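You operate a simulated robot arm through the tools that you are given. There is no shell and no other tool.

You run a simulated robot arm. Do the job below in one go: nothing can be reset, and whatever is moved stays where it is left.

TASK
Put block 52 on line without raising a red flag.
Fine: black open, red open, black shut, blue open, in that order; leave the other handles as they are.
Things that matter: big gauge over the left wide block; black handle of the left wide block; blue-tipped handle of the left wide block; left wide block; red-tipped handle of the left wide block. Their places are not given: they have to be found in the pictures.

The check looks at the end state, three seconds after you hand in, the way a careful person would. Anything else that was tipped, shoved, dropped, spilled or broken makes it a failure.

THE ROBOT
A 7-joint arm with a two-finger parallel gripper, fixed in place. Base frame: the origin is at the foot of the arm, x ahead of it, y to its left, z up. Readings come in m, degrees, newtons and seconds.
With the tool pointing down near the work surface it reaches from about 0.26 to 0.5 m from the base axis. Its first joint turns from -143.0 to 143.0 degrees. Payload 3 kg.
The tool frame sits at the grasp point between the pads (the TCP): z along the fingers, y along the line on which they close. The tips reach 0.03 m beyond it. The gripper opens to 0.094 m. The fingers are 0.028 m wide and 0.01 m thick; the gripper's body (0.05 by 0.096 m) begins 0.055 m behind the TCP.
Orientation is told as [roll, pitch, yaw] about the base's x, y, z axes, in that order, counted from this pose: with the fingers straight down and closing along the base's y, the tool's x points along the base's -x, its y along +y and its z along -z.

THE INTERFACE
- The arm moves only by the tool move_arm. Its argument "series" is a list of rows, each a list of 7 numbers: the finger opening in m, from 0 to 0.094, then the shift along the tool's x, y, z in m, then the turn, a rotation vector about the tool's x, y, z in degrees. In form: [[fingers, dx, dy, dz, ax, ay, az], ...]. A call has 1 to 20 rows; each row is the pose to reach, as a shift and turn from the pose commanded when the call began, along the tool's axes at that moment. Rows are played at 5 a second. More than 0.05 m and 8.6 degrees between two rows, or a gripper value outside its range, and nothing of the call is played. Where a pose cannot be reached the arm comes as near as it can. A force on the tool above 40 N (or 10 N above the force at the start of the call, whichever is more), or a blocked arm, ends the call early, and 0.2 s more pass. Each finger travels about 0.072 m/s and halts on what it meets, pressing with about 36 N; the grip force reading is that of the motor and also rises with nothing between the fingers. The clock runs only during rows and for 0.2 s after the last one: add rows that repeat a pose to give the fingers time. It gives the time, the measured TCP pose, the force on the tool (base axes), the opening and the grip force at its end, in the units of the frame above (readings bear some noise), with the torque about the TCP (base axes, N m) and any sound that the robot's microphone picked up.
- Cameras (640 x 400 px; columns grow to the right, rows downward): "scene" is fixed at [0.2187, 0.5006, 2.079]; the picture's right is [-0.76, -0.65, 0.00], its down [-0.45, 0.52, -0.73] and it looks along [0.47, -0.55, -0.69] (base axes); focal length 334 px, centre (320, 200). "wrist" rides on the gripper at [0.076, 0.014, -0.102] in the tool frame; the picture's right is [-0.18, 0.98, 0.00], its down [-0.75, -0.14, -0.64] and it looks along [-0.63, -0.12, 0.77] (tool axes); focal length 243 px, centre (320, 200).
- camera(camera): a new picture of that camera. The clock stands still meanwhile.
- locate(camera, pixels): for up to 12 pixels [column, row] of the newest picture of that camera ("zoom" is the newest enlarged one), the place [x, y, z] in the base frame of the surface seen there, good to about 0.003 m, but the place of the scene camera against the robot may be out by one fixed shift of up to 0.018 m in any direction. The clock stands still meanwhile.
- zoom(camera, box): a new picture of the part [left, top, right, bottom] of that camera's present view, enlarged. The clock stands still meanwhile.
- finish_job(): hands the job in; it is judged then, once.

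Unless the task says otherwise, let go and move clear before handing in.

The tools are called after ">>>" by a JSON object that holds its "name" and its "arguments". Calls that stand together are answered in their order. move_arm: Moves the arm, as the interface text tells. Its arguments: {"type":"object","properties":{"series":{"type":"array","items":{"type":"array","items":{"type":"number"}}}},"required":["series"]} The other tools are called the same way: camera (camera) takes a picture; locate (camera, pixels) gives the place of the surface under pixels of a picture; zoom (camera, box) takes an enlarged picture of a part of a camera's view; finish_job () hands the job in.

At the start:

```text
clock: 0.0
tcp_pos: [0.2203, -0.0, 1.0955]
orientation: [0.0, 9.0, -0.1]
ft_force: [0.2, 0.2, 0.0]
ft_torque: [0.03, 0.02, 0.02]
width: 0.0939
grasp_force: 0.0
```

scene: 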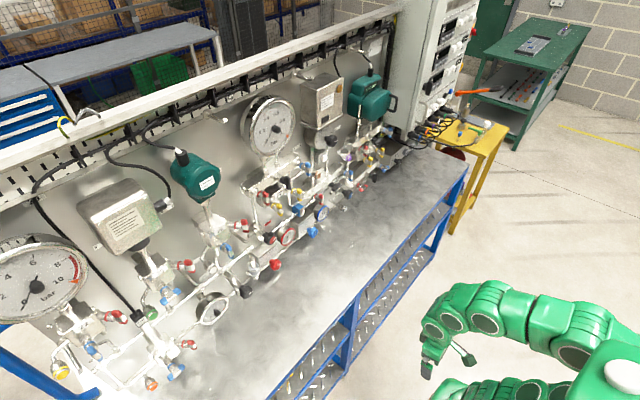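
wrist: 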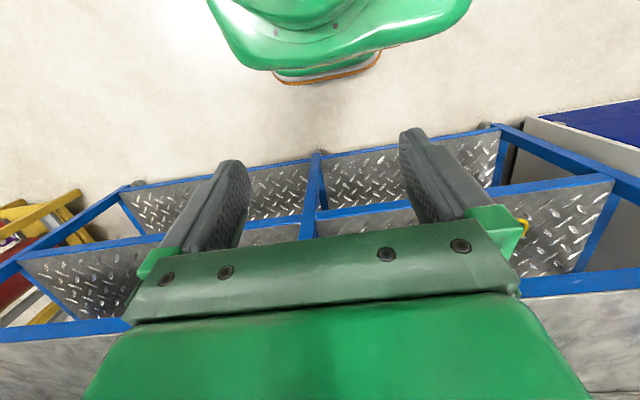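

The scene picture shows a panel with manifold blocks; big gauges at about (270,125) and (35,285). I'll zoom in to find the wide blocks, tags and handles.

>>> {"name": "zoom", "arguments": {"camera": "scene", "box": [0, 230, 240, 400]}}

>>> {"name": "zoom", "arguments": {"camera": "scene", "box": [200, 90, 420, 280]}}

>>> {"name": "camera", "arguments": {"camera": "scene"}}

```text
2.35 times, centred on (120, 315) of scene
```

zoom: 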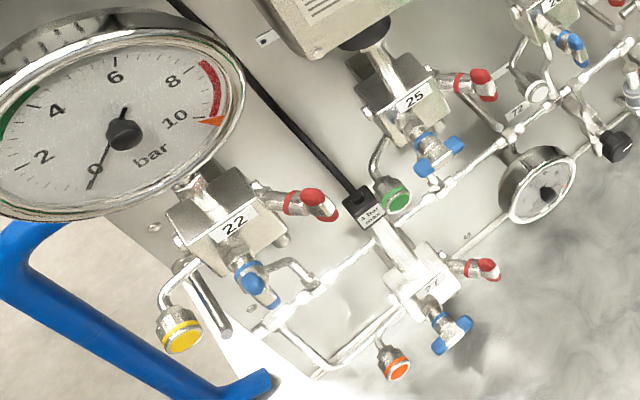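

```text
2.11 times, centred on (310, 185) of scene
```

zoom: 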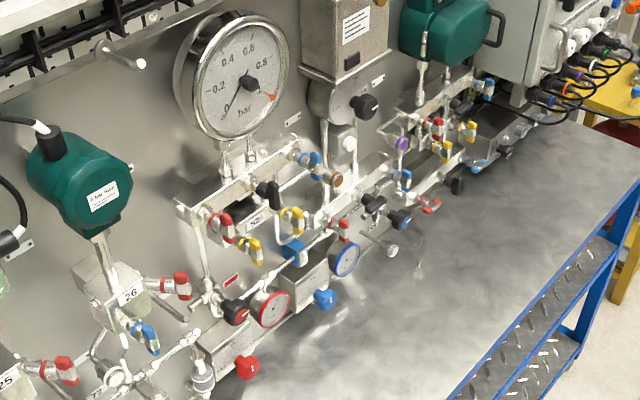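

```text
taken
```

scene: 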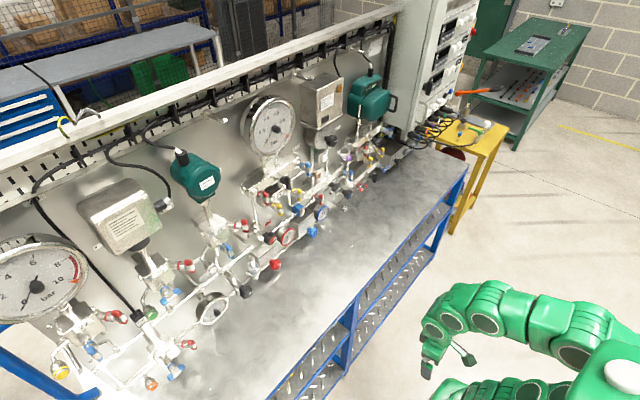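

Block 52 sits below the big 1-bar gauge at about (288,185) in the scene. I'll zoom in closer on it.

>>> {"name": "zoom", "arguments": {"camera": "scene", "box": [250, 150, 330, 200]}}

>>> {"name": "zoom", "arguments": {"camera": "scene", "box": [240, 90, 300, 128]}}

>>> {"name": "zoom", "arguments": {"camera": "scene", "box": [250, 195, 340, 280]}}

>>> {"name": "zoom", "arguments": {"camera": "scene", "box": [256, 160, 316, 220]}}

```text
8.00 times, centred on (290, 175) of scene
```

zoom: 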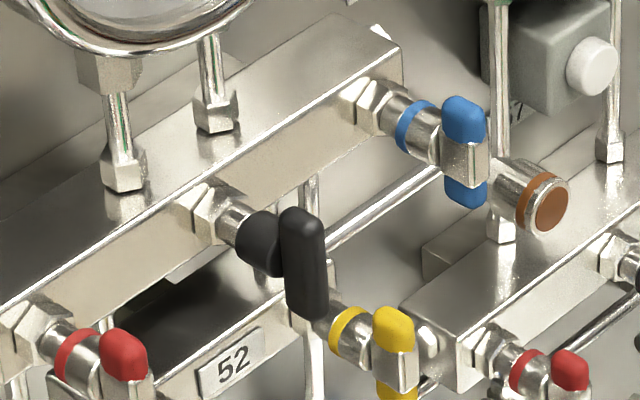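

```text
10.53 times, centred on (270, 109) of scene
```

zoom: 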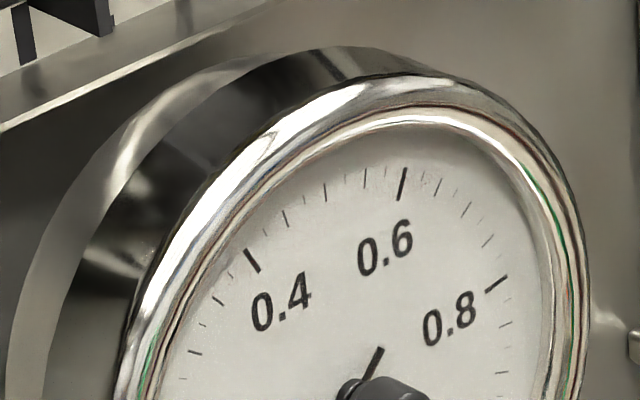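

```text
4.71 times, centred on (295, 238) of scene
```

zoom: 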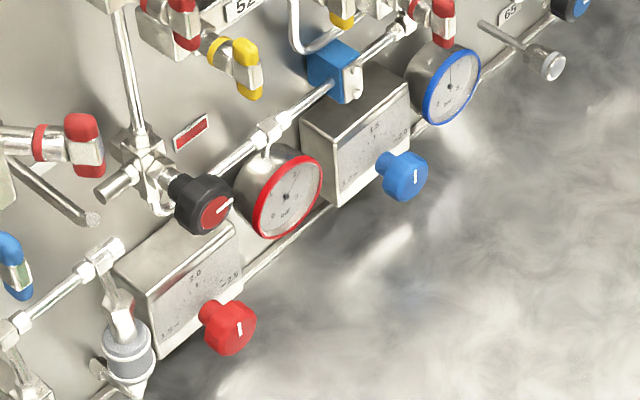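

```text
6.67 times, centred on (286, 190) of scene
```

zoom: 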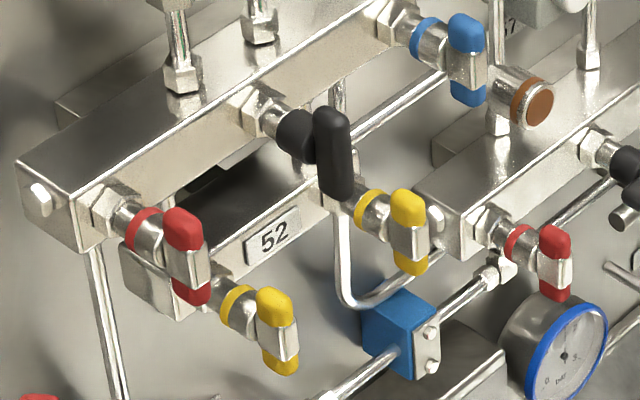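

I can see red (left), black (middle), blue (right) and two yellow handles on block 52, all bars upright. I'll locate their places and the block.

>>> {"name": "locate", "arguments": {"camera": "zoom", "pixels": [[182, 225], [190, 265], [188, 292], [332, 120], [332, 155], [337, 190], [467, 30], [465, 65], [467, 95], [275, 235], [50, 205], [250, 120]]}}

>>> {"name": "locate", "arguments": {"camera": "scene", "pixels": [[268, 130], [223, 120], [200, 100], [300, 100], [240, 170], [262, 135], [350, 205], [400, 200], [300, 300], [440, 340], [430, 195], [310, 335]]}}

```text
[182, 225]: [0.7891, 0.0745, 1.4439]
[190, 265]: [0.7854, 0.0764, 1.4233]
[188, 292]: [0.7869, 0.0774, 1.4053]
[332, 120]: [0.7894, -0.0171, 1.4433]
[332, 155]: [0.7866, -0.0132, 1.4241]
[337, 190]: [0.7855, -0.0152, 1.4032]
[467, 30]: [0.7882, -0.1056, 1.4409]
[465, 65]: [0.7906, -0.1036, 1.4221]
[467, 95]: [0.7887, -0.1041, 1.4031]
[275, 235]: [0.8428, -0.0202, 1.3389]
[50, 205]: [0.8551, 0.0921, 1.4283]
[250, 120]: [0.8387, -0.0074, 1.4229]
```

```text
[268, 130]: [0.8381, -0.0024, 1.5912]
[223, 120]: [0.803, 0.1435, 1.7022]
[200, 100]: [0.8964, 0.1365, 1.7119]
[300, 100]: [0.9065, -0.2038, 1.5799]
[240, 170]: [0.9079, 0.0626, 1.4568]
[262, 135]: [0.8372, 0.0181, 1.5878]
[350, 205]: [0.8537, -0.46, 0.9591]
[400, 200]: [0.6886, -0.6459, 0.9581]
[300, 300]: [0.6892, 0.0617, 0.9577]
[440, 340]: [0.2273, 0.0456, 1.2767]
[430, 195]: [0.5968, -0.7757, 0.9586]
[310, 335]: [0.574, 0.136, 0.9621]
```

The panel is at x≈0.907 facing -x, and the three handles are upright T-bars at x≈0.787, z≈1.423, y≈0.076 / -0.015 / -0.104. I'll locate the nearby obstacles and look at other blocks for the open/shut convention.

>>> {"name": "zoom", "arguments": {"camera": "scene", "box": [256, 160, 316, 220]}}

>>> {"name": "locate", "arguments": {"camera": "zoom", "pixels": [[275, 300], [280, 360], [408, 200], [410, 265], [540, 107], [145, 230], [295, 135], [425, 40], [180, 80], [265, 25], [555, 240], [400, 340]]}}

>>> {"name": "zoom", "arguments": {"camera": "scene", "box": [316, 135, 396, 195]}}

>>> {"name": "zoom", "arguments": {"camera": "scene", "box": [130, 220, 260, 310]}}

>>> {"name": "zoom", "arguments": {"camera": "scene", "box": [235, 90, 300, 160]}}

```text
6.67 times, centred on (286, 190) of scene
```

zoom: 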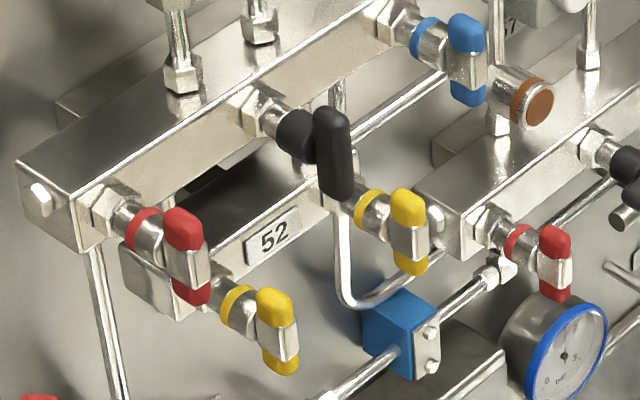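

```text
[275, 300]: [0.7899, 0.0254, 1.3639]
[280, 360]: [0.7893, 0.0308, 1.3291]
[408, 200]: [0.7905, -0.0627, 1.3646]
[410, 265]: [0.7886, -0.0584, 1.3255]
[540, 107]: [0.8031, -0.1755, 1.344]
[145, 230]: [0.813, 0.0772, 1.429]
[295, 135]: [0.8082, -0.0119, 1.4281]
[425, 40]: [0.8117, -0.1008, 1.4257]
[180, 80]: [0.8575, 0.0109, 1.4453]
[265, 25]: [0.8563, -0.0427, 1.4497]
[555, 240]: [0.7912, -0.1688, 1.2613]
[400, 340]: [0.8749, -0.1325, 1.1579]
```

```text
6.67 times, centred on (356, 165) of scene
```

zoom: 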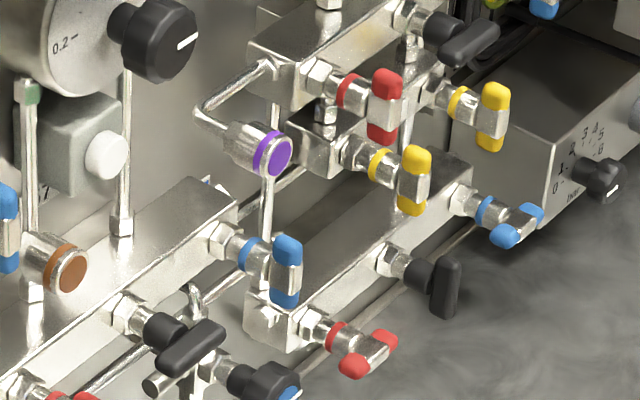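

```text
4.44 times, centred on (195, 265) of scene
```

zoom: 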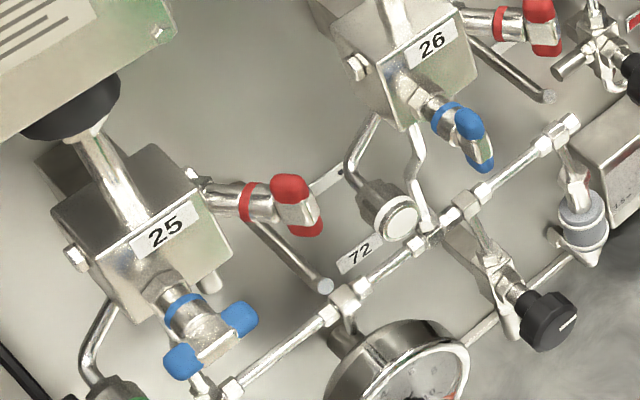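

```text
5.71 times, centred on (268, 125) of scene
```

zoom: 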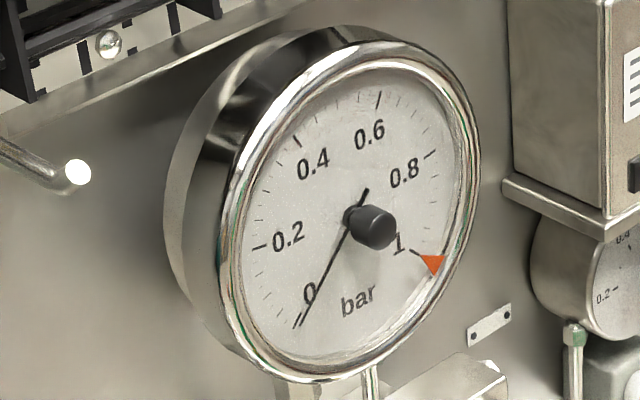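

The 65 block (red/blue level, black upright) shows on-line state: level = open, upright = shut, so block 52 starts with everything shut. Now I turn the tool forward and raise it in a first part of the motion.

>>> {"name": "move_arm", "arguments": {"series": [[0.094, -0.0214, 0, -0.0271, 0, -8, 0], [0.094, -0.0428, 0, -0.0542, 0, -16, 0], [0.094, -0.0643, 0, -0.0813, 0, -24, 0], [0.094, -0.0857, 0, -0.1084, 0, -32, 0], [0.094, -0.1071, 0, -0.1355, 0, -40, 0], [0.094, -0.1285, 0, -0.1626, 0, -48, 0]]}}

```text
clock: 1.4
tcp_pos: [0.3722, 0.016, 1.2367]
orientation: [3.2, -39.2, 0.3]
ft_force: [-0.2, 0.4, 0.0]
ft_torque: [0.0, 0.01, 0.02]
width: 0.0941
grasp_force: 0.2
```

The pose follows, with a small sideways deviation (y=0.016, roll 3.2); I hold for a moment to see whether it settles.

>>> {"name": "move_arm", "arguments": {"series": [[0.094, 0, 0, 0, 0, 0, 0], [0.094, 0, 0, 0, 0, 0, 0]]}}

>>> {"name": "camera", "arguments": {"camera": "scene"}}

```text
clock: 2.0
tcp_pos: [0.3716, 0.0149, 1.2356]
orientation: [2.9, -39.0, 0.3]
ft_force: [-0.1, 0.2, -0.4]
ft_torque: [0.0, 0.02, 0.02]
width: 0.094
grasp_force: 0.0
```

```text
taken
```

scene: 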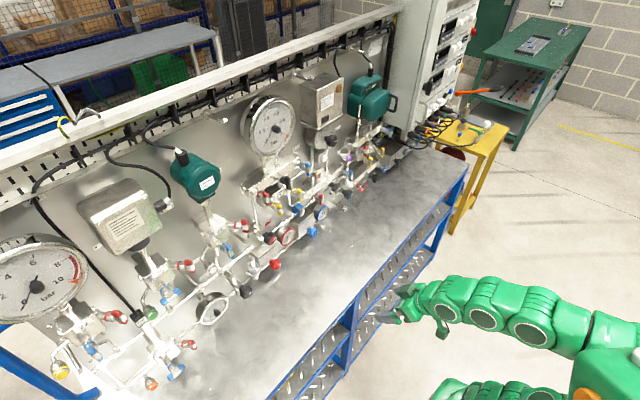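

The deviation persists (likely a near-limit joint configuration). I continue turning the tool forward and check.

>>> {"name": "move_arm", "arguments": {"series": [[0.094, -0.0053, 0, 0.0315, 0, -7, 0], [0.094, -0.0107, 0, 0.063, 0, -14, 0], [0.094, -0.016, 0, 0.0945, 0, -21, 0], [0.094, -0.0215, 0, 0.126, 0, -28, 0], [0.094, -0.027, 0, 0.1575, 0, -36, 0], [0.094, -0.032, 0, 0.18, 0, -43, 0], [0.094, -0.0343, 0, 0.2, 0, -51, 0], [0.094, -0.0343, 0, 0.2, 0, -51, 0], [0.094, -0.0343, 0, 0.2, 0, -51, 0]]}}

>>> {"name": "camera", "arguments": {"camera": "scene"}}

>>> {"name": "camera", "arguments": {"camera": "wrist"}}

```text
clock: 4.0
tcp_pos: [0.6862, 0.004, 1.2089]
orientation: [18.6, -89.9, -18.3]
ft_force: [0.5, 0.5, -0.5]
ft_torque: [-0.03, 0.01, 0.01]
width: 0.0942
grasp_force: 0.0
out of reach, approached as far as the arm can: row 2, 3, 4, 5, 6, 7, 8, 9
```

```text
taken
```

scene: 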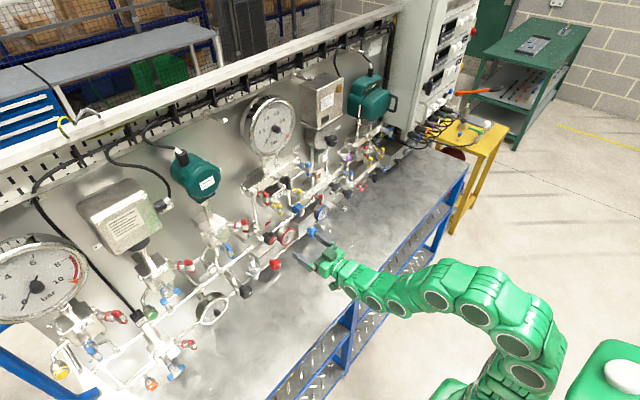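

```text
taken
```

wrist: 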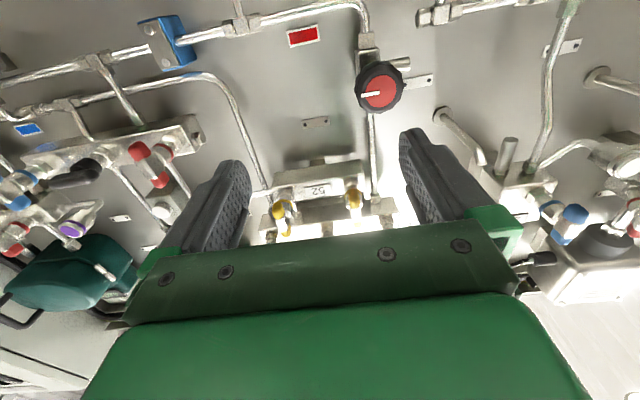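

The tool now points forward (TCP at [0.686, 0.004, 1.209]) but I went lower and further ahead than planned; nothing was touched. I'll locate arm points and test with a small retreat to see how commands relate to the measured pose.

>>> {"name": "locate", "arguments": {"camera": "scene", "pixels": [[620, 375], [540, 340], [500, 370], [465, 270], [430, 280], [380, 290], [335, 265], [325, 262], [490, 310], [450, 390], [600, 380], [515, 345]]}}

>>> {"name": "move_arm", "arguments": {"series": [[0.094, 0, 0, -0.02, 0, 0, 0], [0.094, 0, 0, -0.04, 0, 0, 0], [0.094, 0, 0, -0.04, 0, 0, 0]]}}

```text
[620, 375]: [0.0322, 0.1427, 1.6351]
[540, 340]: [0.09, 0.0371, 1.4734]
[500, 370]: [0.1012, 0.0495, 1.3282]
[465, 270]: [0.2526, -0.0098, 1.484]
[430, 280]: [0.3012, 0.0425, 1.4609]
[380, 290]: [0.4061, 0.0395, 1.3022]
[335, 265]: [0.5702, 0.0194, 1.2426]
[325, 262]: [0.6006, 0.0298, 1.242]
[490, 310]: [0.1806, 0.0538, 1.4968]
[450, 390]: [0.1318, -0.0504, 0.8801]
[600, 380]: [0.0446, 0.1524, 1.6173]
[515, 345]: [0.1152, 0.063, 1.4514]
```

```text
clock: 4.8
tcp_pos: [0.6762, 0.0035, 1.2267]
orientation: [2.9, -89.9, -2.9]
ft_force: [0.2, 0.4, -0.4]
ft_torque: [0.0, 0.0, 0.0]
width: 0.094
grasp_force: 0.1
out of reach, approached as far as the arm can: row 1, 2, 3
```

The retreat command shifted the arm oddly, so the commanded pose seems to be a point too close to the shoulder. I'll move the command up only, in small increments, to regain tracking.

>>> {"name": "move_arm", "arguments": {"series": [[0.094, -0.04, 0, 0, 0, 0, 0], [0.094, -0.08, 0, 0, 0, 0, 0], [0.094, -0.08, 0, 0, 0, 0, 0]]}}

```text
clock: 5.6
tcp_pos: [0.676, 0.0045, 1.3067]
orientation: [-1.2, -89.9, 1.0]
ft_force: [0.2, -0.2, -1.0]
ft_torque: [0.01, -0.01, -0.04]
width: 0.0939
grasp_force: 0.1
```

Now the arm tracks exactly (z +0.08, x unchanged). I go up to the handle height in front of the black handle, staying at x≈0.676.

>>> {"name": "move_arm", "arguments": {"series": [[0.094, -0.04, -0.006, 0, 0, 0, 0], [0.094, -0.08, -0.012, 0, 0, 0, 0], [0.094, -0.116, -0.019, 0, 0, 0, 0], [0.094, -0.116, -0.019, 0, 0, 0, 0]]}}

>>> {"name": "camera", "arguments": {"camera": "wrist"}}

>>> {"name": "camera", "arguments": {"camera": "scene"}}

```text
clock: 6.6
tcp_pos: [0.6771, -0.015, 1.4236]
orientation: [2.9, -89.9, -3.0]
ft_force: [-0.5, -0.5, 0.0]
ft_torque: [0.0, -0.04, 0.0]
width: 0.0943
grasp_force: 0.1
```

```text
taken
```

wrist: 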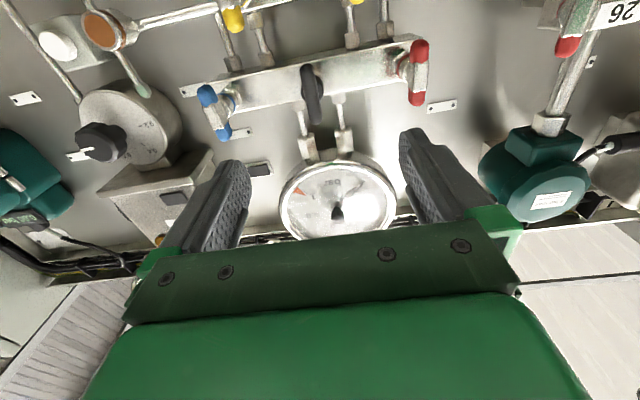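

```text
taken
```

scene: 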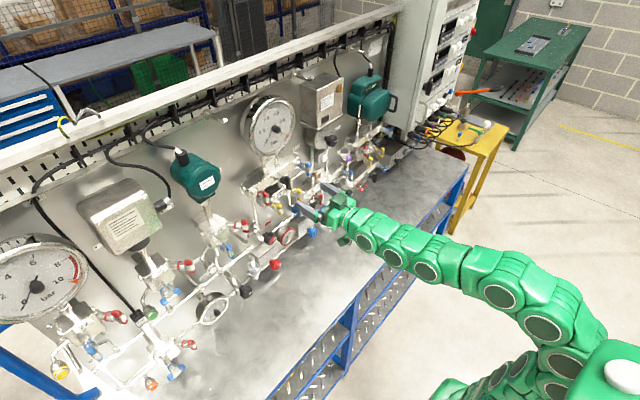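

The wrist picture (upside down) shows blue (213,112), black (313,95), red (418,72) all in view. I'll zoom and locate them with the wrist camera, which is not subject to the scene offset.

>>> {"name": "zoom", "arguments": {"camera": "wrist", "box": [180, 20, 450, 150]}}

>>> {"name": "locate", "arguments": {"camera": "wrist", "pixels": [[308, 72], [313, 95], [317, 117], [416, 50], [418, 72], [418, 95], [204, 93], [214, 112], [225, 133], [391, 65], [354, 80], [232, 15]]}}

```text
2.37 times, centred on (315, 85) of wrist
```

zoom: 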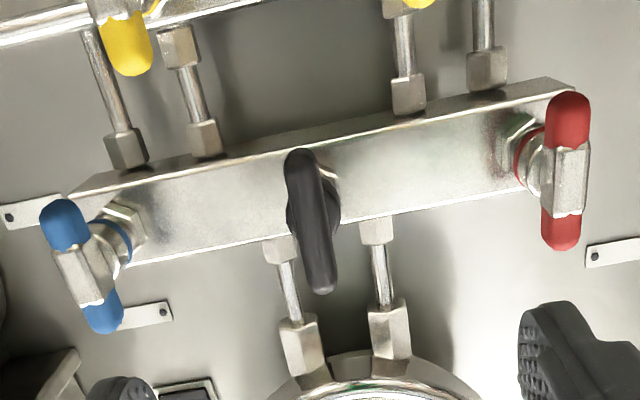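

```text
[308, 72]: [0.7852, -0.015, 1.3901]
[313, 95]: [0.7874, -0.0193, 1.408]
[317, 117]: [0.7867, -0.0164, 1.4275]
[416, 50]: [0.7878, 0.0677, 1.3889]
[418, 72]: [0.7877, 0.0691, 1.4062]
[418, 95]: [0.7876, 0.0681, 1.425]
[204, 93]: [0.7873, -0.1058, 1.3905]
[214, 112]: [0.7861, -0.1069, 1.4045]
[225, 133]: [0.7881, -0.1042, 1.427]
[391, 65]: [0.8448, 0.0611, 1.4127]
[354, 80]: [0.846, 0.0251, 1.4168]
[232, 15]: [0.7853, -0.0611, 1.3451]
```

Wrist readings give black centre near y≈-0.017, z≈1.408, red y≈0.068, blue y≈-0.106, front face x≈0.786 (scene was offset ~0.015 in z). I refine edges from the zoomed picture.

>>> {"name": "locate", "arguments": {"camera": "zoom", "pixels": [[302, 155], [311, 220], [320, 288], [300, 222], [323, 220], [568, 100], [562, 242], [570, 185], [65, 206], [104, 325], [84, 270], [296, 220]]}}

```text
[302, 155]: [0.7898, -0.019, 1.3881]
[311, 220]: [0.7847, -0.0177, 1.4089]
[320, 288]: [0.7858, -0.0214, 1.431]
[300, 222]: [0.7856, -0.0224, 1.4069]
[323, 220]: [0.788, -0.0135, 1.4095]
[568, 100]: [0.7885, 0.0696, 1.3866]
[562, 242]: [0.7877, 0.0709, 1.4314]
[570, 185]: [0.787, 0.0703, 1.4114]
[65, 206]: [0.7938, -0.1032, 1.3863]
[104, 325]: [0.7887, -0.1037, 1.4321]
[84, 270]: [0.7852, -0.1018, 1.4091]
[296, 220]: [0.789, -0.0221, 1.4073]
```

Centres: black (y -0.018), red (0.070), blue (-0.104), all z≈1.409, front at x≈0.786. I align to black with fingers at 0.045 and advance so the tips reach x≈0.799, then look.

>>> {"name": "move_arm", "arguments": {"series": [[0.07, 0.0145, -0.003, 0, 0, 0, 0], [0.045, 0.0145, -0.003, 0.03, 0, 0, 0], [0.045, 0.0145, -0.003, 0.06, 0, 0, 0], [0.045, 0.0145, -0.003, 0.08, 0, 0, 0], [0.045, 0.0145, -0.003, 0.092, 0, 0, 0], [0.045, 0.0145, -0.003, 0.092, 0, 0, 0]]}}

>>> {"name": "camera", "arguments": {"camera": "wrist"}}

>>> {"name": "zoom", "arguments": {"camera": "scene", "box": [256, 160, 316, 220]}}

```text
clock: 8.0
tcp_pos: [0.7668, -0.0165, 1.4087]
orientation: [0.5, -89.9, -0.5]
ft_force: [-0.2, 0.5, 0.2]
ft_torque: [-0.03, -0.01, 0.0]
width: 0.0451
grasp_force: 0.1
```

```text
taken
```

wrist: 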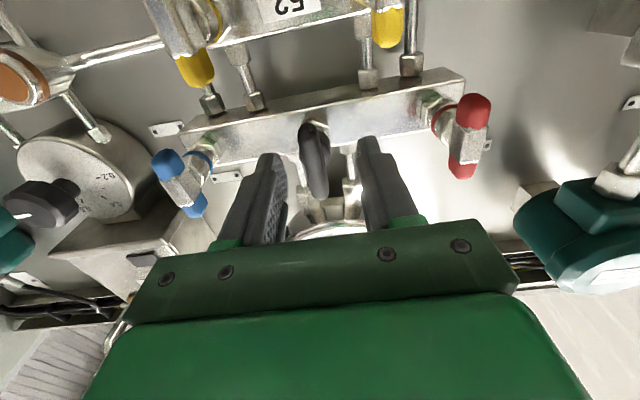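

```text
6.67 times, centred on (286, 190) of scene
```

zoom: 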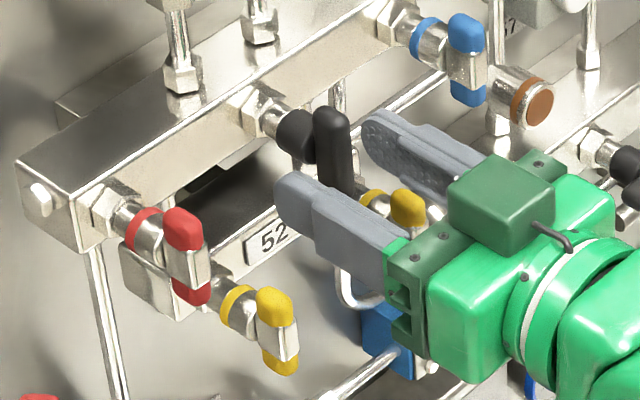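

The fingers straddle the black bar (wrist picture: bar at col 315, tips at 270 and 367). I close on it.

>>> {"name": "move_arm", "arguments": {"series": [[0.03, 0, 0, 0.002, 0, 0, 0], [0.015, 0, 0, 0.002, 0, 0, 0], [0.0, 0, 0, 0.002, 0, 0, 0], [0.0, 0, 0, 0.002, 0, 0, 0], [0.0, 0, 0, 0.002, 0, 0, 0]]}}

>>> {"name": "zoom", "arguments": {"camera": "wrist", "box": [220, 90, 420, 250]}}

```text
clock: 9.0
tcp_pos: [0.7689, -0.019, 1.4079]
orientation: [54.7, -89.8, -54.9]
ft_force: [4.5, -10.1, 7.6]
ft_torque: [-0.71, -0.2, 0.16]
width: 0.0117
grasp_force: 45.8
stopped in row 4: the force on the tool passed its limit at 41 N (the readings are from after the stop); the commanded pose is now the measured one
```

```text
2.50 times, centred on (320, 170) of wrist
```

zoom: 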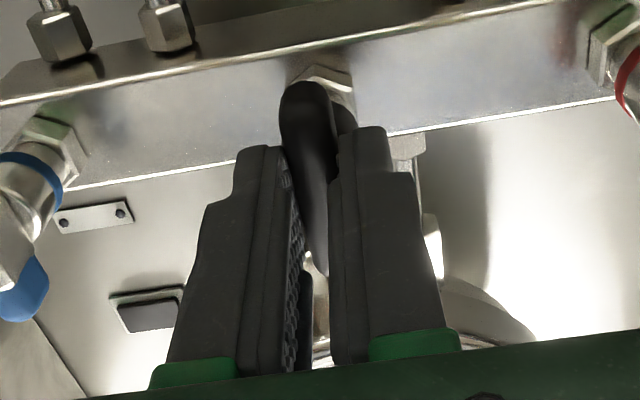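

The bar is gripped (width 0.0117). I try turning counterclockwise as seen from the robot (negative about tool z) by 16° and read the torque.

>>> {"name": "move_arm", "arguments": {"series": [[0.0, 0, 0, 0, 0, 0, -4], [0.0, 0, 0, 0, 0, 0, -8], [0.0, 0, 0, 0, 0, 0, -12], [0.0, 0, 0, 0, 0, 0, -16], [0.0, 0, 0, 0, 0, 0, -16]]}}

>>> {"name": "zoom", "arguments": {"camera": "wrist", "box": [220, 90, 420, 250]}}

```text
clock: 10.2
tcp_pos: [0.7693, -0.0199, 1.4097]
orientation: [-89.5, -74.1, 89.3]
ft_force: [-0.2, -26.5, 4.9]
ft_torque: [0.01, 0.19, -0.53]
width: 0.012
grasp_force: 44.6
```

```text
2.50 times, centred on (320, 170) of wrist
```

zoom: 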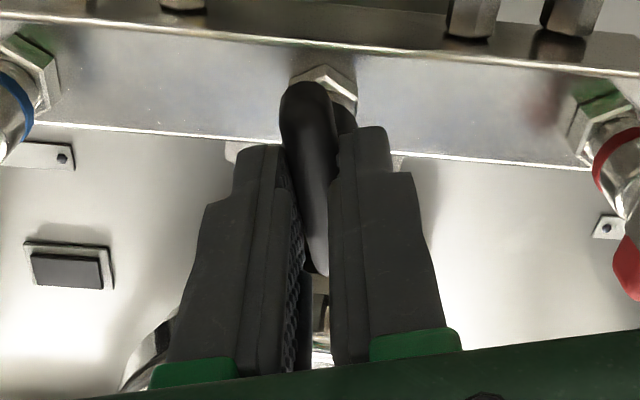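

The handle turns freely this way (torque about x≈0); there's a side force of -26 N in y from slight off-centre, so I shift ~1.5 mm toward -y and keep turning.

>>> {"name": "move_arm", "arguments": {"series": [[0.0, 0.0004, -0.0015, 0, 0, 0, 0], [0.0, 0.0004, -0.0015, 0, 0, 0, -6], [0.0, 0.0004, -0.0015, 0, 0, 0, -12], [0.0, 0.0004, -0.0015, 0, 0, 0, -18], [0.0, 0.0004, -0.0015, 0, 0, 0, -24], [0.0, 0.0004, -0.0015, 0, 0, 0, -24]]}}

```text
clock: 11.6
tcp_pos: [0.7701, -0.0197, 1.4087]
orientation: [-89.8, -50.1, 89.6]
ft_force: [1.0, -10.1, -3.7]
ft_torque: [-0.02, -0.84, 0.66]
width: 0.0115
grasp_force: 45.0
```

Force dropped to ~10 N and the turn stands at 40°. I continue to 86°.

>>> {"name": "move_arm", "arguments": {"series": [[0.0, 0, 0, 0, 0, 0, -7], [0.0, 0, 0, 0, 0, 0, -14], [0.0, 0, 0, 0, 0, 0, -21], [0.0, 0, 0, 0, 0, 0, -28], [0.0, 0, 0, 0, 0, 0, -35], [0.0, 0, 0, 0, 0, 0, -41], [0.0, 0, 0, 0, 0, 0, -46], [0.0, 0, 0, 0, 0, 0, -46]]}}

>>> {"name": "camera", "arguments": {"camera": "wrist"}}

>>> {"name": "zoom", "arguments": {"camera": "scene", "box": [236, 90, 326, 220]}}

```text
clock: 13.1
tcp_pos: [0.7698, -0.021, 1.4096]
orientation: [-90.0, -8.9, 89.8]
ft_force: [15.9, -8.7, 2.2]
ft_torque: [-0.03, -0.01, 0.02]
width: 0.012
grasp_force: 44.5
stopped in row 7: the force on the tool passed its limit at 42 N (the readings are from after the stop); the commanded pose is now the measured one
```

```text
taken
```

wrist: 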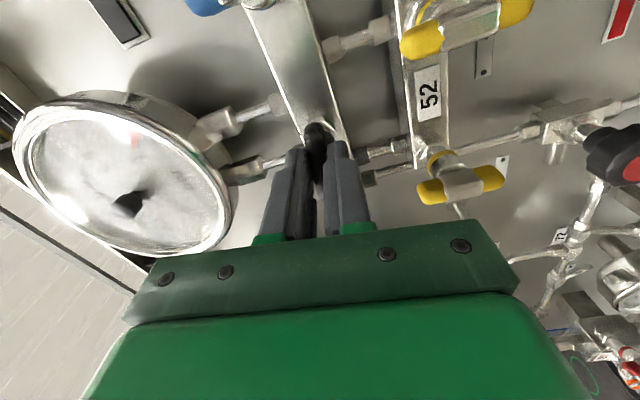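

```text
3.08 times, centred on (281, 155) of scene
```

zoom: 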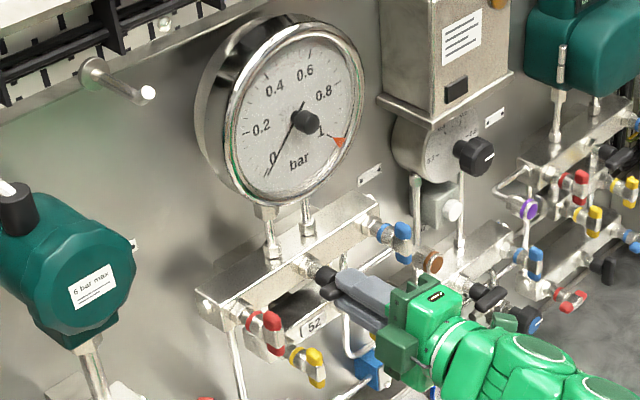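

At 81° a force spike stopped the row; residual torque is small. I finish the remaining 9° gently, relieving the side force.

>>> {"name": "move_arm", "arguments": {"series": [[0.0, 0.0005, 0, 0.0005, 0, 0, -2], [0.0, 0.0005, 0, 0.0005, 0, 0, -4], [0.0, 0.0005, 0, 0.0005, 0, 0, -6], [0.0, 0.0005, 0, 0.0005, 0, 0, -9], [0.0, 0.0005, 0, 0.0005, 0, 0, -9]]}}

>>> {"name": "zoom", "arguments": {"camera": "wrist", "box": [220, 60, 440, 250]}}

```text
clock: 14.2
tcp_pos: [0.769, -0.0205, 1.4102]
orientation: [-89.9, 0.2, 89.8]
ft_force: [-4.2, -1.9, -1.4]
ft_torque: [0.72, 0.11, -0.18]
width: 0.0119
grasp_force: 45.1
```

```text
2.11 times, centred on (330, 155) of wrist
```

zoom: 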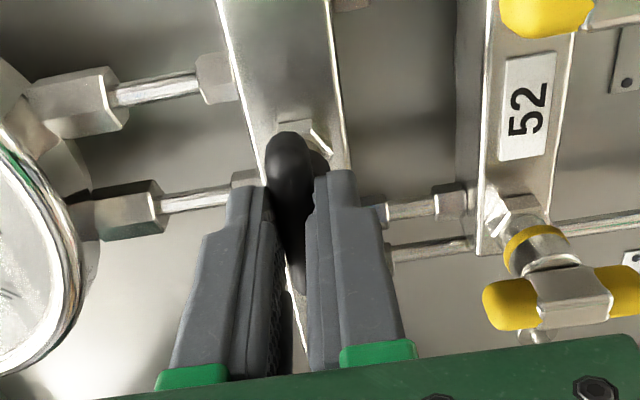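

The turn reads 90° and the black bar is level. I open the fingers and back off, then check the handle and gauge.

>>> {"name": "move_arm", "arguments": {"series": [[0.02, 0, 0, 0, 0, 0, 0], [0.035, 0, 0, 0, 0, 0, 0], [0.035, 0, 0, 0, 0, 0, 0], [0.035, 0, 0, -0.03, 0, 0, 0], [0.035, 0, 0, -0.07, 0, 0, 0], [0.035, 0, 0, -0.09, 0, 0, 0], [0.035, 0, 0, -0.09, 0, 0, 0]]}}

>>> {"name": "camera", "arguments": {"camera": "wrist"}}

>>> {"name": "zoom", "arguments": {"camera": "scene", "box": [236, 90, 326, 220]}}

```text
clock: 15.8
tcp_pos: [0.6793, -0.0216, 1.4086]
orientation: [-90.0, 0.2, 89.8]
ft_force: [0.2, -1.8, 0.2]
ft_torque: [0.03, 0.0, -0.01]
width: 0.0349
grasp_force: 0.1
```

```text
taken
```

wrist: 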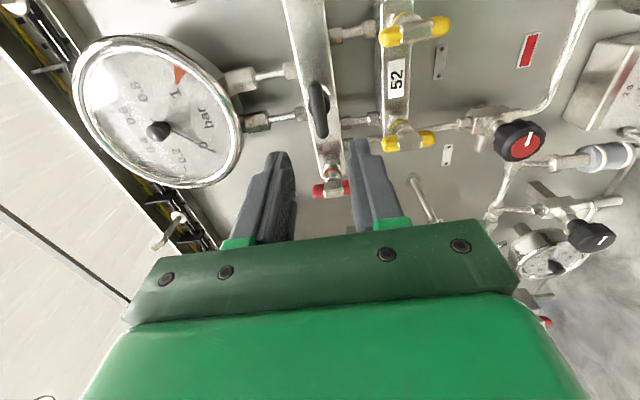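

```text
3.08 times, centred on (281, 155) of scene
```

zoom: 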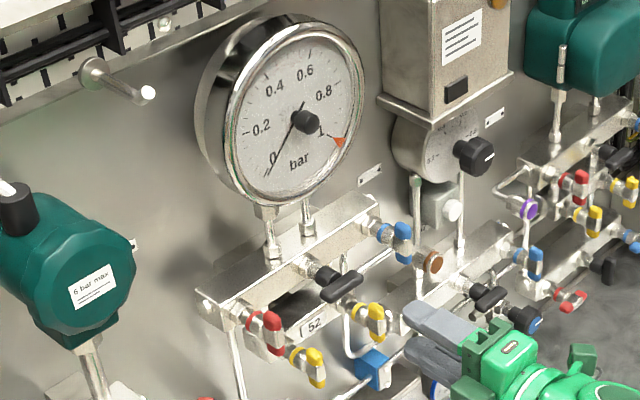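

Black is now level (open), gauge still 0. I back-turn the tool 90° and move in front of the red handle.

>>> {"name": "move_arm", "arguments": {"series": [[0.035, -0.0075, 0, 0, 0, 0, 7.5], [0.035, -0.015, 0, 0, 0, 0, 15], [0.035, -0.0225, 0, 0, 0, 0, 22.5], [0.035, -0.03, 0, 0, 0, 0, 30], [0.035, -0.0375, 0, 0, 0, 0, 37.5], [0.035, -0.045, 0, 0, 0, 0, 45], [0.035, -0.0525, 0, 0, 0, 0, 52.5], [0.035, -0.06, 0, 0, 0, 0, 60], [0.035, -0.0675, 0, 0, 0, 0, 67.5], [0.035, -0.075, 0, 0, 0, 0, 75], [0.035, -0.0825, 0, 0, 0, 0, 82.5], [0.035, -0.0896, -0.001, 0, 0, 0, 90], [0.035, -0.0896, -0.001, 0, 0, 0, 90]]}}

>>> {"name": "zoom", "arguments": {"camera": "wrist", "box": [200, 20, 440, 170]}}

>>> {"name": "locate", "arguments": {"camera": "wrist", "pixels": [[320, 110]]}}

```text
clock: 18.6
tcp_pos: [0.6793, 0.0695, 1.4109]
orientation: [-103.5, -89.8, 103.2]
ft_force: [0.8, 0.1, -1.3]
ft_torque: [-0.04, 0.0, 0.0]
width: 0.0351
grasp_force: 0.0
```

```text
2.67 times, centred on (320, 95) of wrist
```

zoom: 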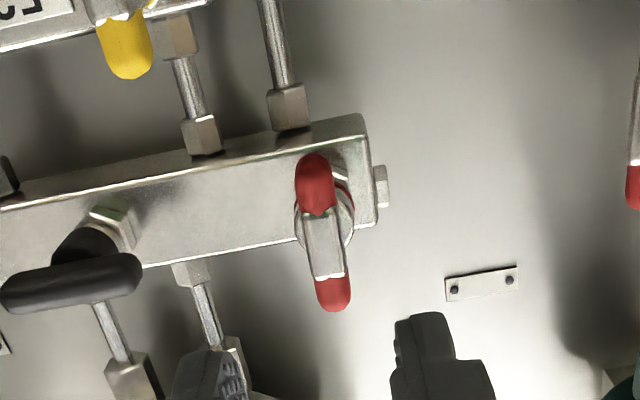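

```text
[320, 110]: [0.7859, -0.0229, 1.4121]
```

The red handle is near the tool axis now. I locate its edges in the zoomed picture.

>>> {"name": "locate", "arguments": {"camera": "zoom", "pixels": [[315, 160], [334, 305], [323, 240], [308, 240], [340, 240], [316, 190], [300, 190], [330, 190], [333, 290], [318, 290], [349, 290], [70, 280]]}}

```text
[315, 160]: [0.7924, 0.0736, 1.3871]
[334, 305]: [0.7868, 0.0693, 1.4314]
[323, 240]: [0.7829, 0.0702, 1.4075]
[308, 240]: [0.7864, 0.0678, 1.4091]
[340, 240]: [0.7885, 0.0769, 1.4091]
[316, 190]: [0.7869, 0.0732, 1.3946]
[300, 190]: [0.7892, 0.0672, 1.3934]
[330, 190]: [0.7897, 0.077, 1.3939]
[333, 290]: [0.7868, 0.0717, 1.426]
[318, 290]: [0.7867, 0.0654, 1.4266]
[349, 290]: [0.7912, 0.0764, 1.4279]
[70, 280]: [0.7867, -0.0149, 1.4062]
```

Red centre is y≈0.0705, z≈1.409. I approach with 0.09 m advance, slightly adjusted.

>>> {"name": "move_arm", "arguments": {"series": [[0.035, 0.001, 0.0015, 0.03, 0, 0, 0], [0.035, 0.001, 0.0015, 0.06, 0, 0, 0], [0.035, 0.001, 0.0015, 0.08, 0, 0, 0], [0.035, 0.001, 0.0015, 0.09, 0, 0, 0], [0.035, 0.001, 0.0015, 0.09, 0, 0, 0]]}}

>>> {"name": "zoom", "arguments": {"camera": "wrist", "box": [220, 90, 420, 250]}}

```text
clock: 19.9
tcp_pos: [0.7691, 0.0703, 1.409]
orientation: [-98.0, -89.8, 97.8]
ft_force: [0.2, 0.2, 0.6]
ft_torque: [-0.02, -0.01, 0.03]
width: 0.0349
grasp_force: 0.1
```

```text
2.50 times, centred on (320, 170) of wrist
```

zoom: 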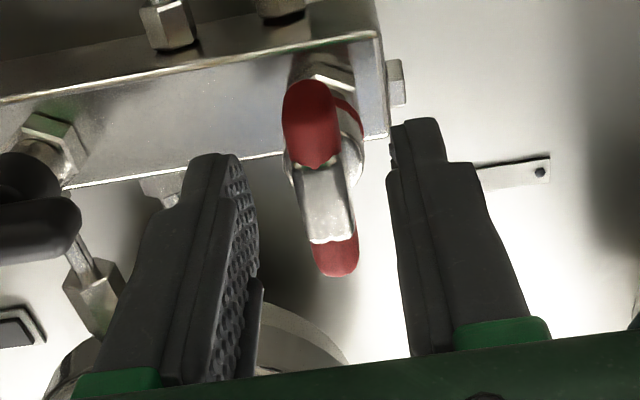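

The bar looks ~2 mm toward +y of the finger middle; I shift 1.5 mm and close.

>>> {"name": "move_arm", "arguments": {"series": [[0.028, 0, 0.0015, 0.001, 0, 0, 0], [0.02, 0, 0.0015, 0.001, 0, 0, 0], [0.014, 0, 0.0015, 0.001, 0, 0, 0], [0.008, 0, 0.0015, 0.001, 0, 0, 0], [0.0, 0, 0.0015, 0.001, 0, 0, 0], [0.0, 0, 0.0015, 0.001, 0, 0, 0]]}}

```text
clock: 21.2
tcp_pos: [0.7708, 0.0707, 1.4082]
orientation: [-102.8, -89.9, 102.5]
ft_force: [0.2, -16.2, 1.3]
ft_torque: [0.0, -0.33, -0.09]
width: 0.012
grasp_force: 44.9
```

Gripped (width 0.012, side force -16 N). I ease 1 mm toward -y and turn counterclockwise in steps to 40°.

>>> {"name": "move_arm", "arguments": {"series": [[0.0, 0, -0.001, 0, 0, 0, 0], [0.0, 0, -0.001, 0, 0, 0, -5], [0.0, 0, -0.001, 0, 0, 0, -11], [0.0, 0, -0.001, 0, 0, 0, -17], [0.0, 0, -0.001, 0, 0, 0, -23], [0.0, 0, -0.001, 0, 0, 0, -29], [0.0, 0, -0.001, 0, 0, 0, -35], [0.0, 0, -0.001, 0, 0, 0, -40], [0.0, 0, -0.001, 0, 0, 0, -40]]}}

>>> {"name": "zoom", "arguments": {"camera": "scene", "box": [236, 90, 326, 220]}}

```text
clock: 23.2
tcp_pos: [0.7706, 0.0685, 1.4084]
orientation: [-90.0, -49.8, 89.9]
ft_force: [17.9, -12.3, 9.8]
ft_torque: [-0.05, 0.36, -0.44]
width: 0.0119
grasp_force: 44.9
```

```text
3.08 times, centred on (281, 155) of scene
```

zoom: 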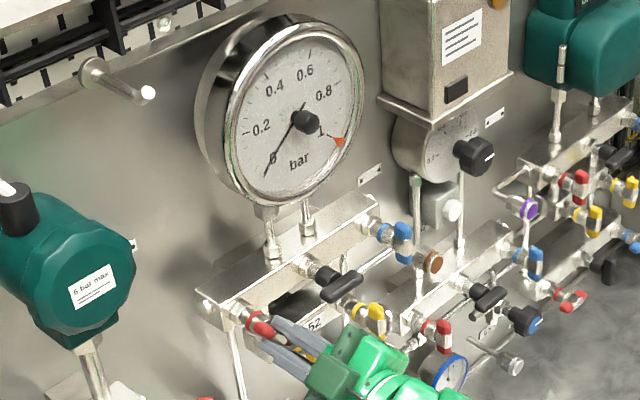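

The needle stays at zero with black open, as intended. I continue the red turn with small force relief.

>>> {"name": "move_arm", "arguments": {"series": [[0.0, 0, -0.0007, 0.0007, 0, 0, 0], [0.0, 0, -0.0007, 0.0007, 0, 0, -6], [0.0, 0, -0.0007, 0.0007, 0, 0, -12], [0.0, 0, -0.0007, 0.0007, 0, 0, -18], [0.0, 0, -0.0007, 0.0007, 0, 0, -24], [0.0, 0, -0.0007, 0.0007, 0, 0, -30], [0.0, 0, -0.0007, 0.0007, 0, 0, -36], [0.0, 0, -0.0007, 0.0007, 0, 0, -36]]}}

```text
clock: 25.1
tcp_pos: [0.77, 0.069, 1.4105]
orientation: [-90.0, -13.7, 89.8]
ft_force: [-29.6, 1.7, -19.3]
ft_torque: [-0.05, 0.65, -0.31]
width: 0.0118
grasp_force: 44.9
```

At 76° there is -30 N in x and -19 N in z; I relieve both and finish the turn to 90°.

>>> {"name": "move_arm", "arguments": {"series": [[0.0, 0.0002, 0.0007, -0.001, 0, 0, 0], [0.0, 0.0002, 0.0007, -0.001, 0, 0, -4], [0.0, 0.0002, 0.0007, -0.001, 0, 0, -8], [0.0, 0.0002, 0.0007, -0.001, 0, 0, -11], [0.0, 0.0002, 0.0007, -0.001, 0, 0, -14], [0.0, 0.0002, 0.0007, -0.001, 0, 0, -14]]}}

>>> {"name": "zoom", "arguments": {"camera": "scene", "box": [236, 90, 326, 220]}}

>>> {"name": "camera", "arguments": {"camera": "wrist"}}

```text
clock: 26.4
tcp_pos: [0.7705, 0.0689, 1.4096]
orientation: [-90.1, 0.3, 89.8]
ft_force: [35.7, -8.5, 27.5]
ft_torque: [1.02, -0.02, -0.31]
width: 0.0117
grasp_force: 45.3
```

```text
3.08 times, centred on (281, 155) of scene
```

zoom: 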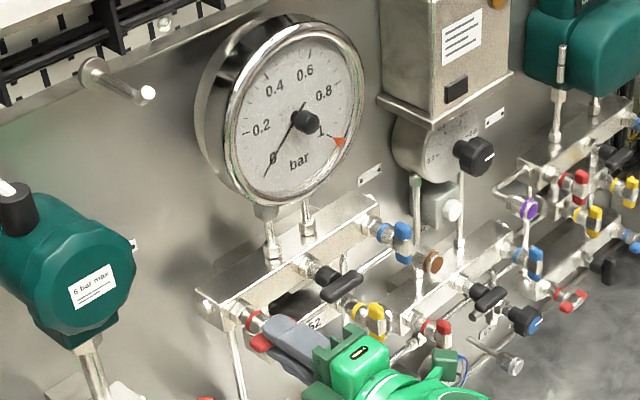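

```text
taken
```

wrist: 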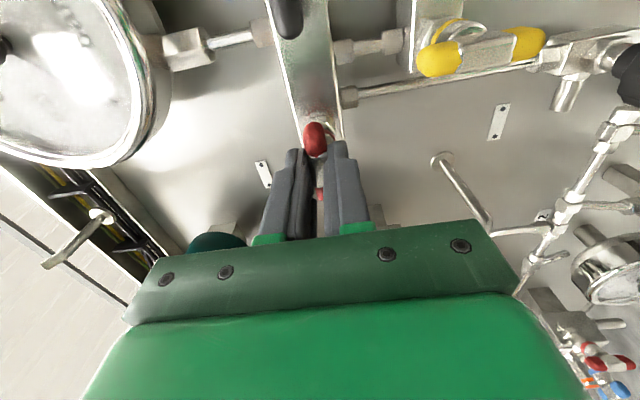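

Red has turned 90° and now meets a stop torque of about 1 N m. I release and back off.

>>> {"name": "move_arm", "arguments": {"series": [[0.02, 0, 0, 0, 0, 0, 0], [0.035, 0, 0, 0, 0, 0, 0], [0.035, 0, 0, 0, 0, 0, 0], [0.035, 0, 0, -0.03, 0, 0, 0], [0.035, 0, 0, -0.07, 0, 0, 0], [0.035, 0, 0, -0.09, 0, 0, 0], [0.035, 0, 0, -0.09, 0, 0, 0]]}}

>>> {"name": "camera", "arguments": {"camera": "wrist"}}

>>> {"name": "zoom", "arguments": {"camera": "scene", "box": [236, 90, 326, 220]}}

```text
clock: 28.1
tcp_pos: [0.6845, 0.0679, 1.4033]
orientation: [-89.4, 0.1, 89.5]
ft_force: [0.8, -0.7, 0.4]
ft_torque: [0.02, 0.02, -0.02]
width: 0.0348
grasp_force: 0.0
```

```text
taken
```

wrist: 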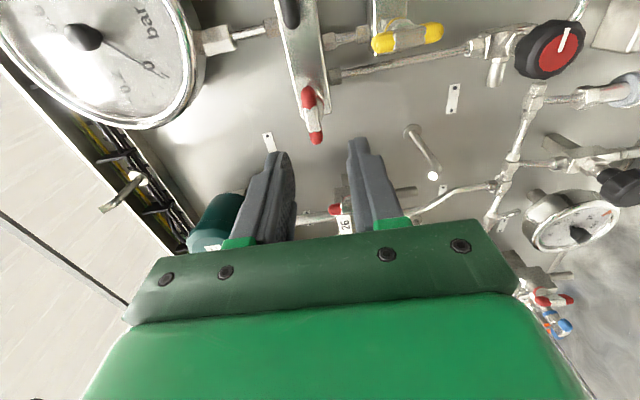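

```text
3.08 times, centred on (281, 155) of scene
```

zoom: 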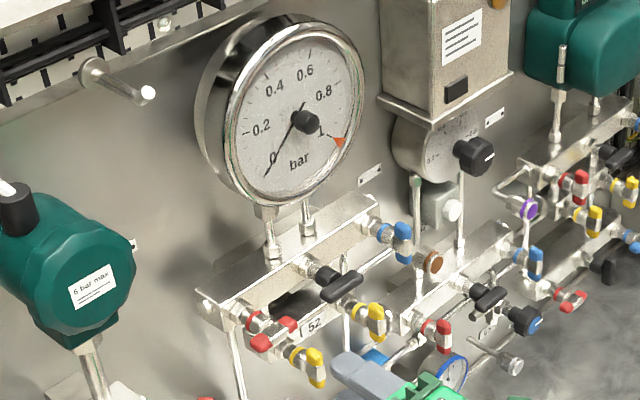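

Red is level now. I check how exactly level red and black are in the wrist view, and hold one row to see the settled pose.

>>> {"name": "move_arm", "arguments": {"series": [[0.035, 0, 0, 0, 0, 0, 0], [0.035, 0, 0, 0, 0, 0, 0]]}}

>>> {"name": "zoom", "arguments": {"camera": "wrist", "box": [240, 0, 380, 150]}}

>>> {"name": "locate", "arguments": {"camera": "zoom", "pixels": [[315, 255], [340, 375], [328, 315], [250, 60], [230, 10]]}}

```text
clock: 28.6
tcp_pos: [0.6832, 0.0677, 1.4032]
orientation: [-89.6, 0.1, 89.7]
ft_force: [-0.4, 0.4, -0.5]
ft_torque: [0.01, 0.0, 0.0]
width: 0.0349
grasp_force: 0.0
```

```text
2.67 times, centred on (310, 75) of wrist
```

zoom: 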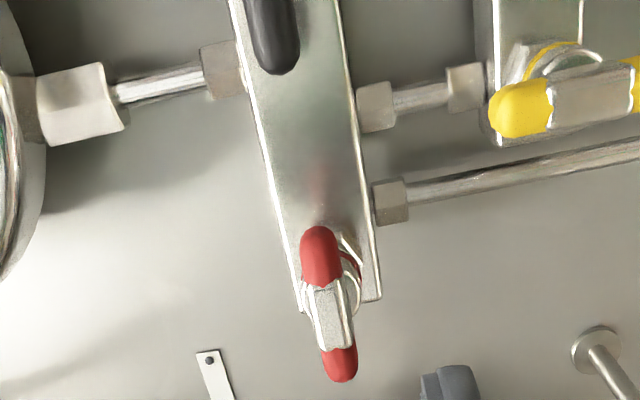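

```text
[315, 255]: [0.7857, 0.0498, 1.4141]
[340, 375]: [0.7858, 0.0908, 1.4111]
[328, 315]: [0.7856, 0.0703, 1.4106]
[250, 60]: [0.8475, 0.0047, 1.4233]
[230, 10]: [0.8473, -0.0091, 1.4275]
```

Red is level (z 1.414→1.411 along its length). Now I shift back in front of the black handle keeping the tool at this turn.

>>> {"name": "move_arm", "arguments": {"series": [[0.035, 0.03, -0.003, 0, 0, 0, 0], [0.035, 0.06, -0.006, 0, 0, 0, 0], [0.035, 0.0865, -0.0068, 0, 0, 0, 0], [0.035, 0.0865, -0.0068, 0, 0, 0, 0], [0.035, 0.0865, -0.0068, 0, 0, 0, 0]]}}

>>> {"name": "zoom", "arguments": {"camera": "wrist", "box": [240, 20, 400, 150]}}

```text
clock: 29.9
tcp_pos: [0.6787, -0.0153, 1.4171]
orientation: [-90.0, 0.3, 89.8]
ft_force: [0.3, 0.4, 0.8]
ft_torque: [0.0, -0.01, -0.02]
width: 0.0349
grasp_force: 0.0
```

```text
3.08 times, centred on (320, 85) of wrist
```

zoom: 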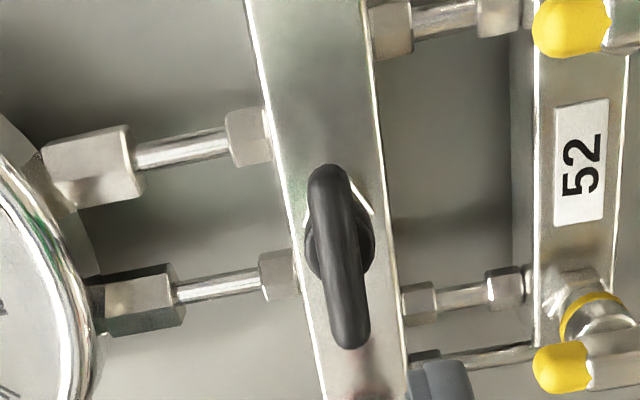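

The pose tracks now at [0.679,-0.015,1.417]. I locate the black bar for the fine adjustment.

>>> {"name": "locate", "arguments": {"camera": "zoom", "pixels": [[325, 175], [338, 255], [350, 340], [327, 255], [352, 255], [330, 210], [345, 300], [318, 210], [343, 210], [335, 300], [360, 300]]}}

```text
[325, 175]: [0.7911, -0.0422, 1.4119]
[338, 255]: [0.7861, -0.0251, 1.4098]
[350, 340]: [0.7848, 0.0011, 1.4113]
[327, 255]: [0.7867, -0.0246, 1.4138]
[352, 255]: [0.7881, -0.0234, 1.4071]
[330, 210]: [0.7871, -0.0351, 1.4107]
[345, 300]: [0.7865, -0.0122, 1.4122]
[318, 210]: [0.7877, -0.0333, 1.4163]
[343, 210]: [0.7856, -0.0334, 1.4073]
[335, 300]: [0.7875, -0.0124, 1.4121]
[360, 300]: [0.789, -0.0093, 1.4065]
```

The black bar centre is y≈-0.0197, z≈1.4105. I correct and advance over it.

>>> {"name": "move_arm", "arguments": {"series": [[0.035, 0.0045, 0.0066, 0.0, 0, 0, 0], [0.035, 0.0045, 0.0066, 0.03, 0, 0, 0], [0.035, 0.0045, 0.0066, 0.06, 0, 0, 0], [0.035, 0.0045, 0.0066, 0.08, 0, 0, 0], [0.035, 0.0045, 0.0066, 0.0905, 0, 0, 0], [0.035, 0.0045, 0.0066, 0.0905, 0, 0, 0]]}}

>>> {"name": "zoom", "arguments": {"camera": "wrist", "box": [220, 90, 420, 250]}}

```text
clock: 31.2
tcp_pos: [0.771, -0.0216, 1.4103]
orientation: [-90.0, 0.1, 89.7]
ft_force: [0.2, -0.3, 0.0]
ft_torque: [0.01, -0.02, 0.0]
width: 0.0348
grasp_force: 0.1
```

```text
2.50 times, centred on (320, 170) of wrist
```

zoom: 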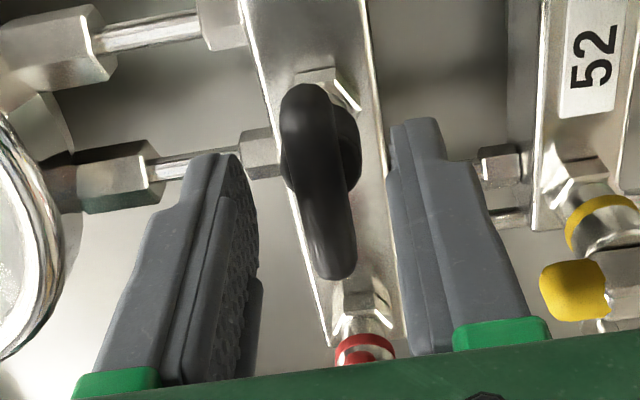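

The black bar is centred between the fingers. I close on it.

>>> {"name": "move_arm", "arguments": {"series": [[0.028, 0, 0, 0, 0, 0, 0], [0.02, 0, 0, 0, 0, 0, 0], [0.014, 0, 0, 0, 0, 0, 0], [0.008, 0, 0, 0, 0, 0, 0], [0.0, 0, 0, 0, 0, 0, 0], [0.0, 0, 0, 0, 0, 0, 0]]}}

```text
clock: 32.6
tcp_pos: [0.7694, -0.0212, 1.4097]
orientation: [-90.1, 0.2, 89.8]
ft_force: [4.9, -0.9, 6.8]
ft_torque: [0.69, -0.04, -0.15]
width: 0.0118
grasp_force: 44.8
```

Black is gripped with little side force (width 0.0118). I turn it back clockwise (positive about tool z) to 45°.

>>> {"name": "move_arm", "arguments": {"series": [[0.0, 0, 0, 0, 0, 0, 5], [0.0, 0, 0, 0, 0, 0, 11], [0.0, 0, 0, 0, 0, 0, 17], [0.0, 0, 0, 0, 0, 0, 23], [0.0, 0, 0, 0, 0, 0, 29], [0.0, 0, 0, 0, 0, 0, 35], [0.0, 0, 0, 0, 0, 0, 40], [0.0, 0, 0, 0, 0, 0, 45], [0.0, 0, 0, 0, 0, 0, 45]]}}

```text
clock: 34.6
tcp_pos: [0.7708, -0.0207, 1.4085]
orientation: [-89.9, -44.9, 89.7]
ft_force: [-20.0, 5.1, -11.6]
ft_torque: [-0.01, -0.47, 1.05]
width: 0.0118
grasp_force: 44.8
```

At 45° with moderate forces; I relieve slightly and continue to the shut position.

>>> {"name": "move_arm", "arguments": {"series": [[0.0, 0.0002, 0.0005, -0.0007, 0, 0, 0], [0.0, 0.0002, 0.0005, -0.0007, 0, 0, 6], [0.0, 0.0002, 0.0005, -0.0007, 0, 0, 12], [0.0, 0.0002, 0.0005, -0.0007, 0, 0, 18], [0.0, 0.0002, 0.0005, -0.0007, 0, 0, 24], [0.0, 0.0002, 0.0005, -0.0007, 0, 0, 30], [0.0, 0.0002, 0.0005, -0.0007, 0, 0, 35], [0.0, 0.0002, 0.0005, -0.0007, 0, 0, 35]]}}

```text
clock: 36.5
tcp_pos: [0.7712, -0.0203, 1.4081]
orientation: [-89.8, -79.8, 89.6]
ft_force: [25.7, 21.0, 0.7]
ft_torque: [0.01, 0.54, 0.53]
width: 0.0117
grasp_force: 45.3
```

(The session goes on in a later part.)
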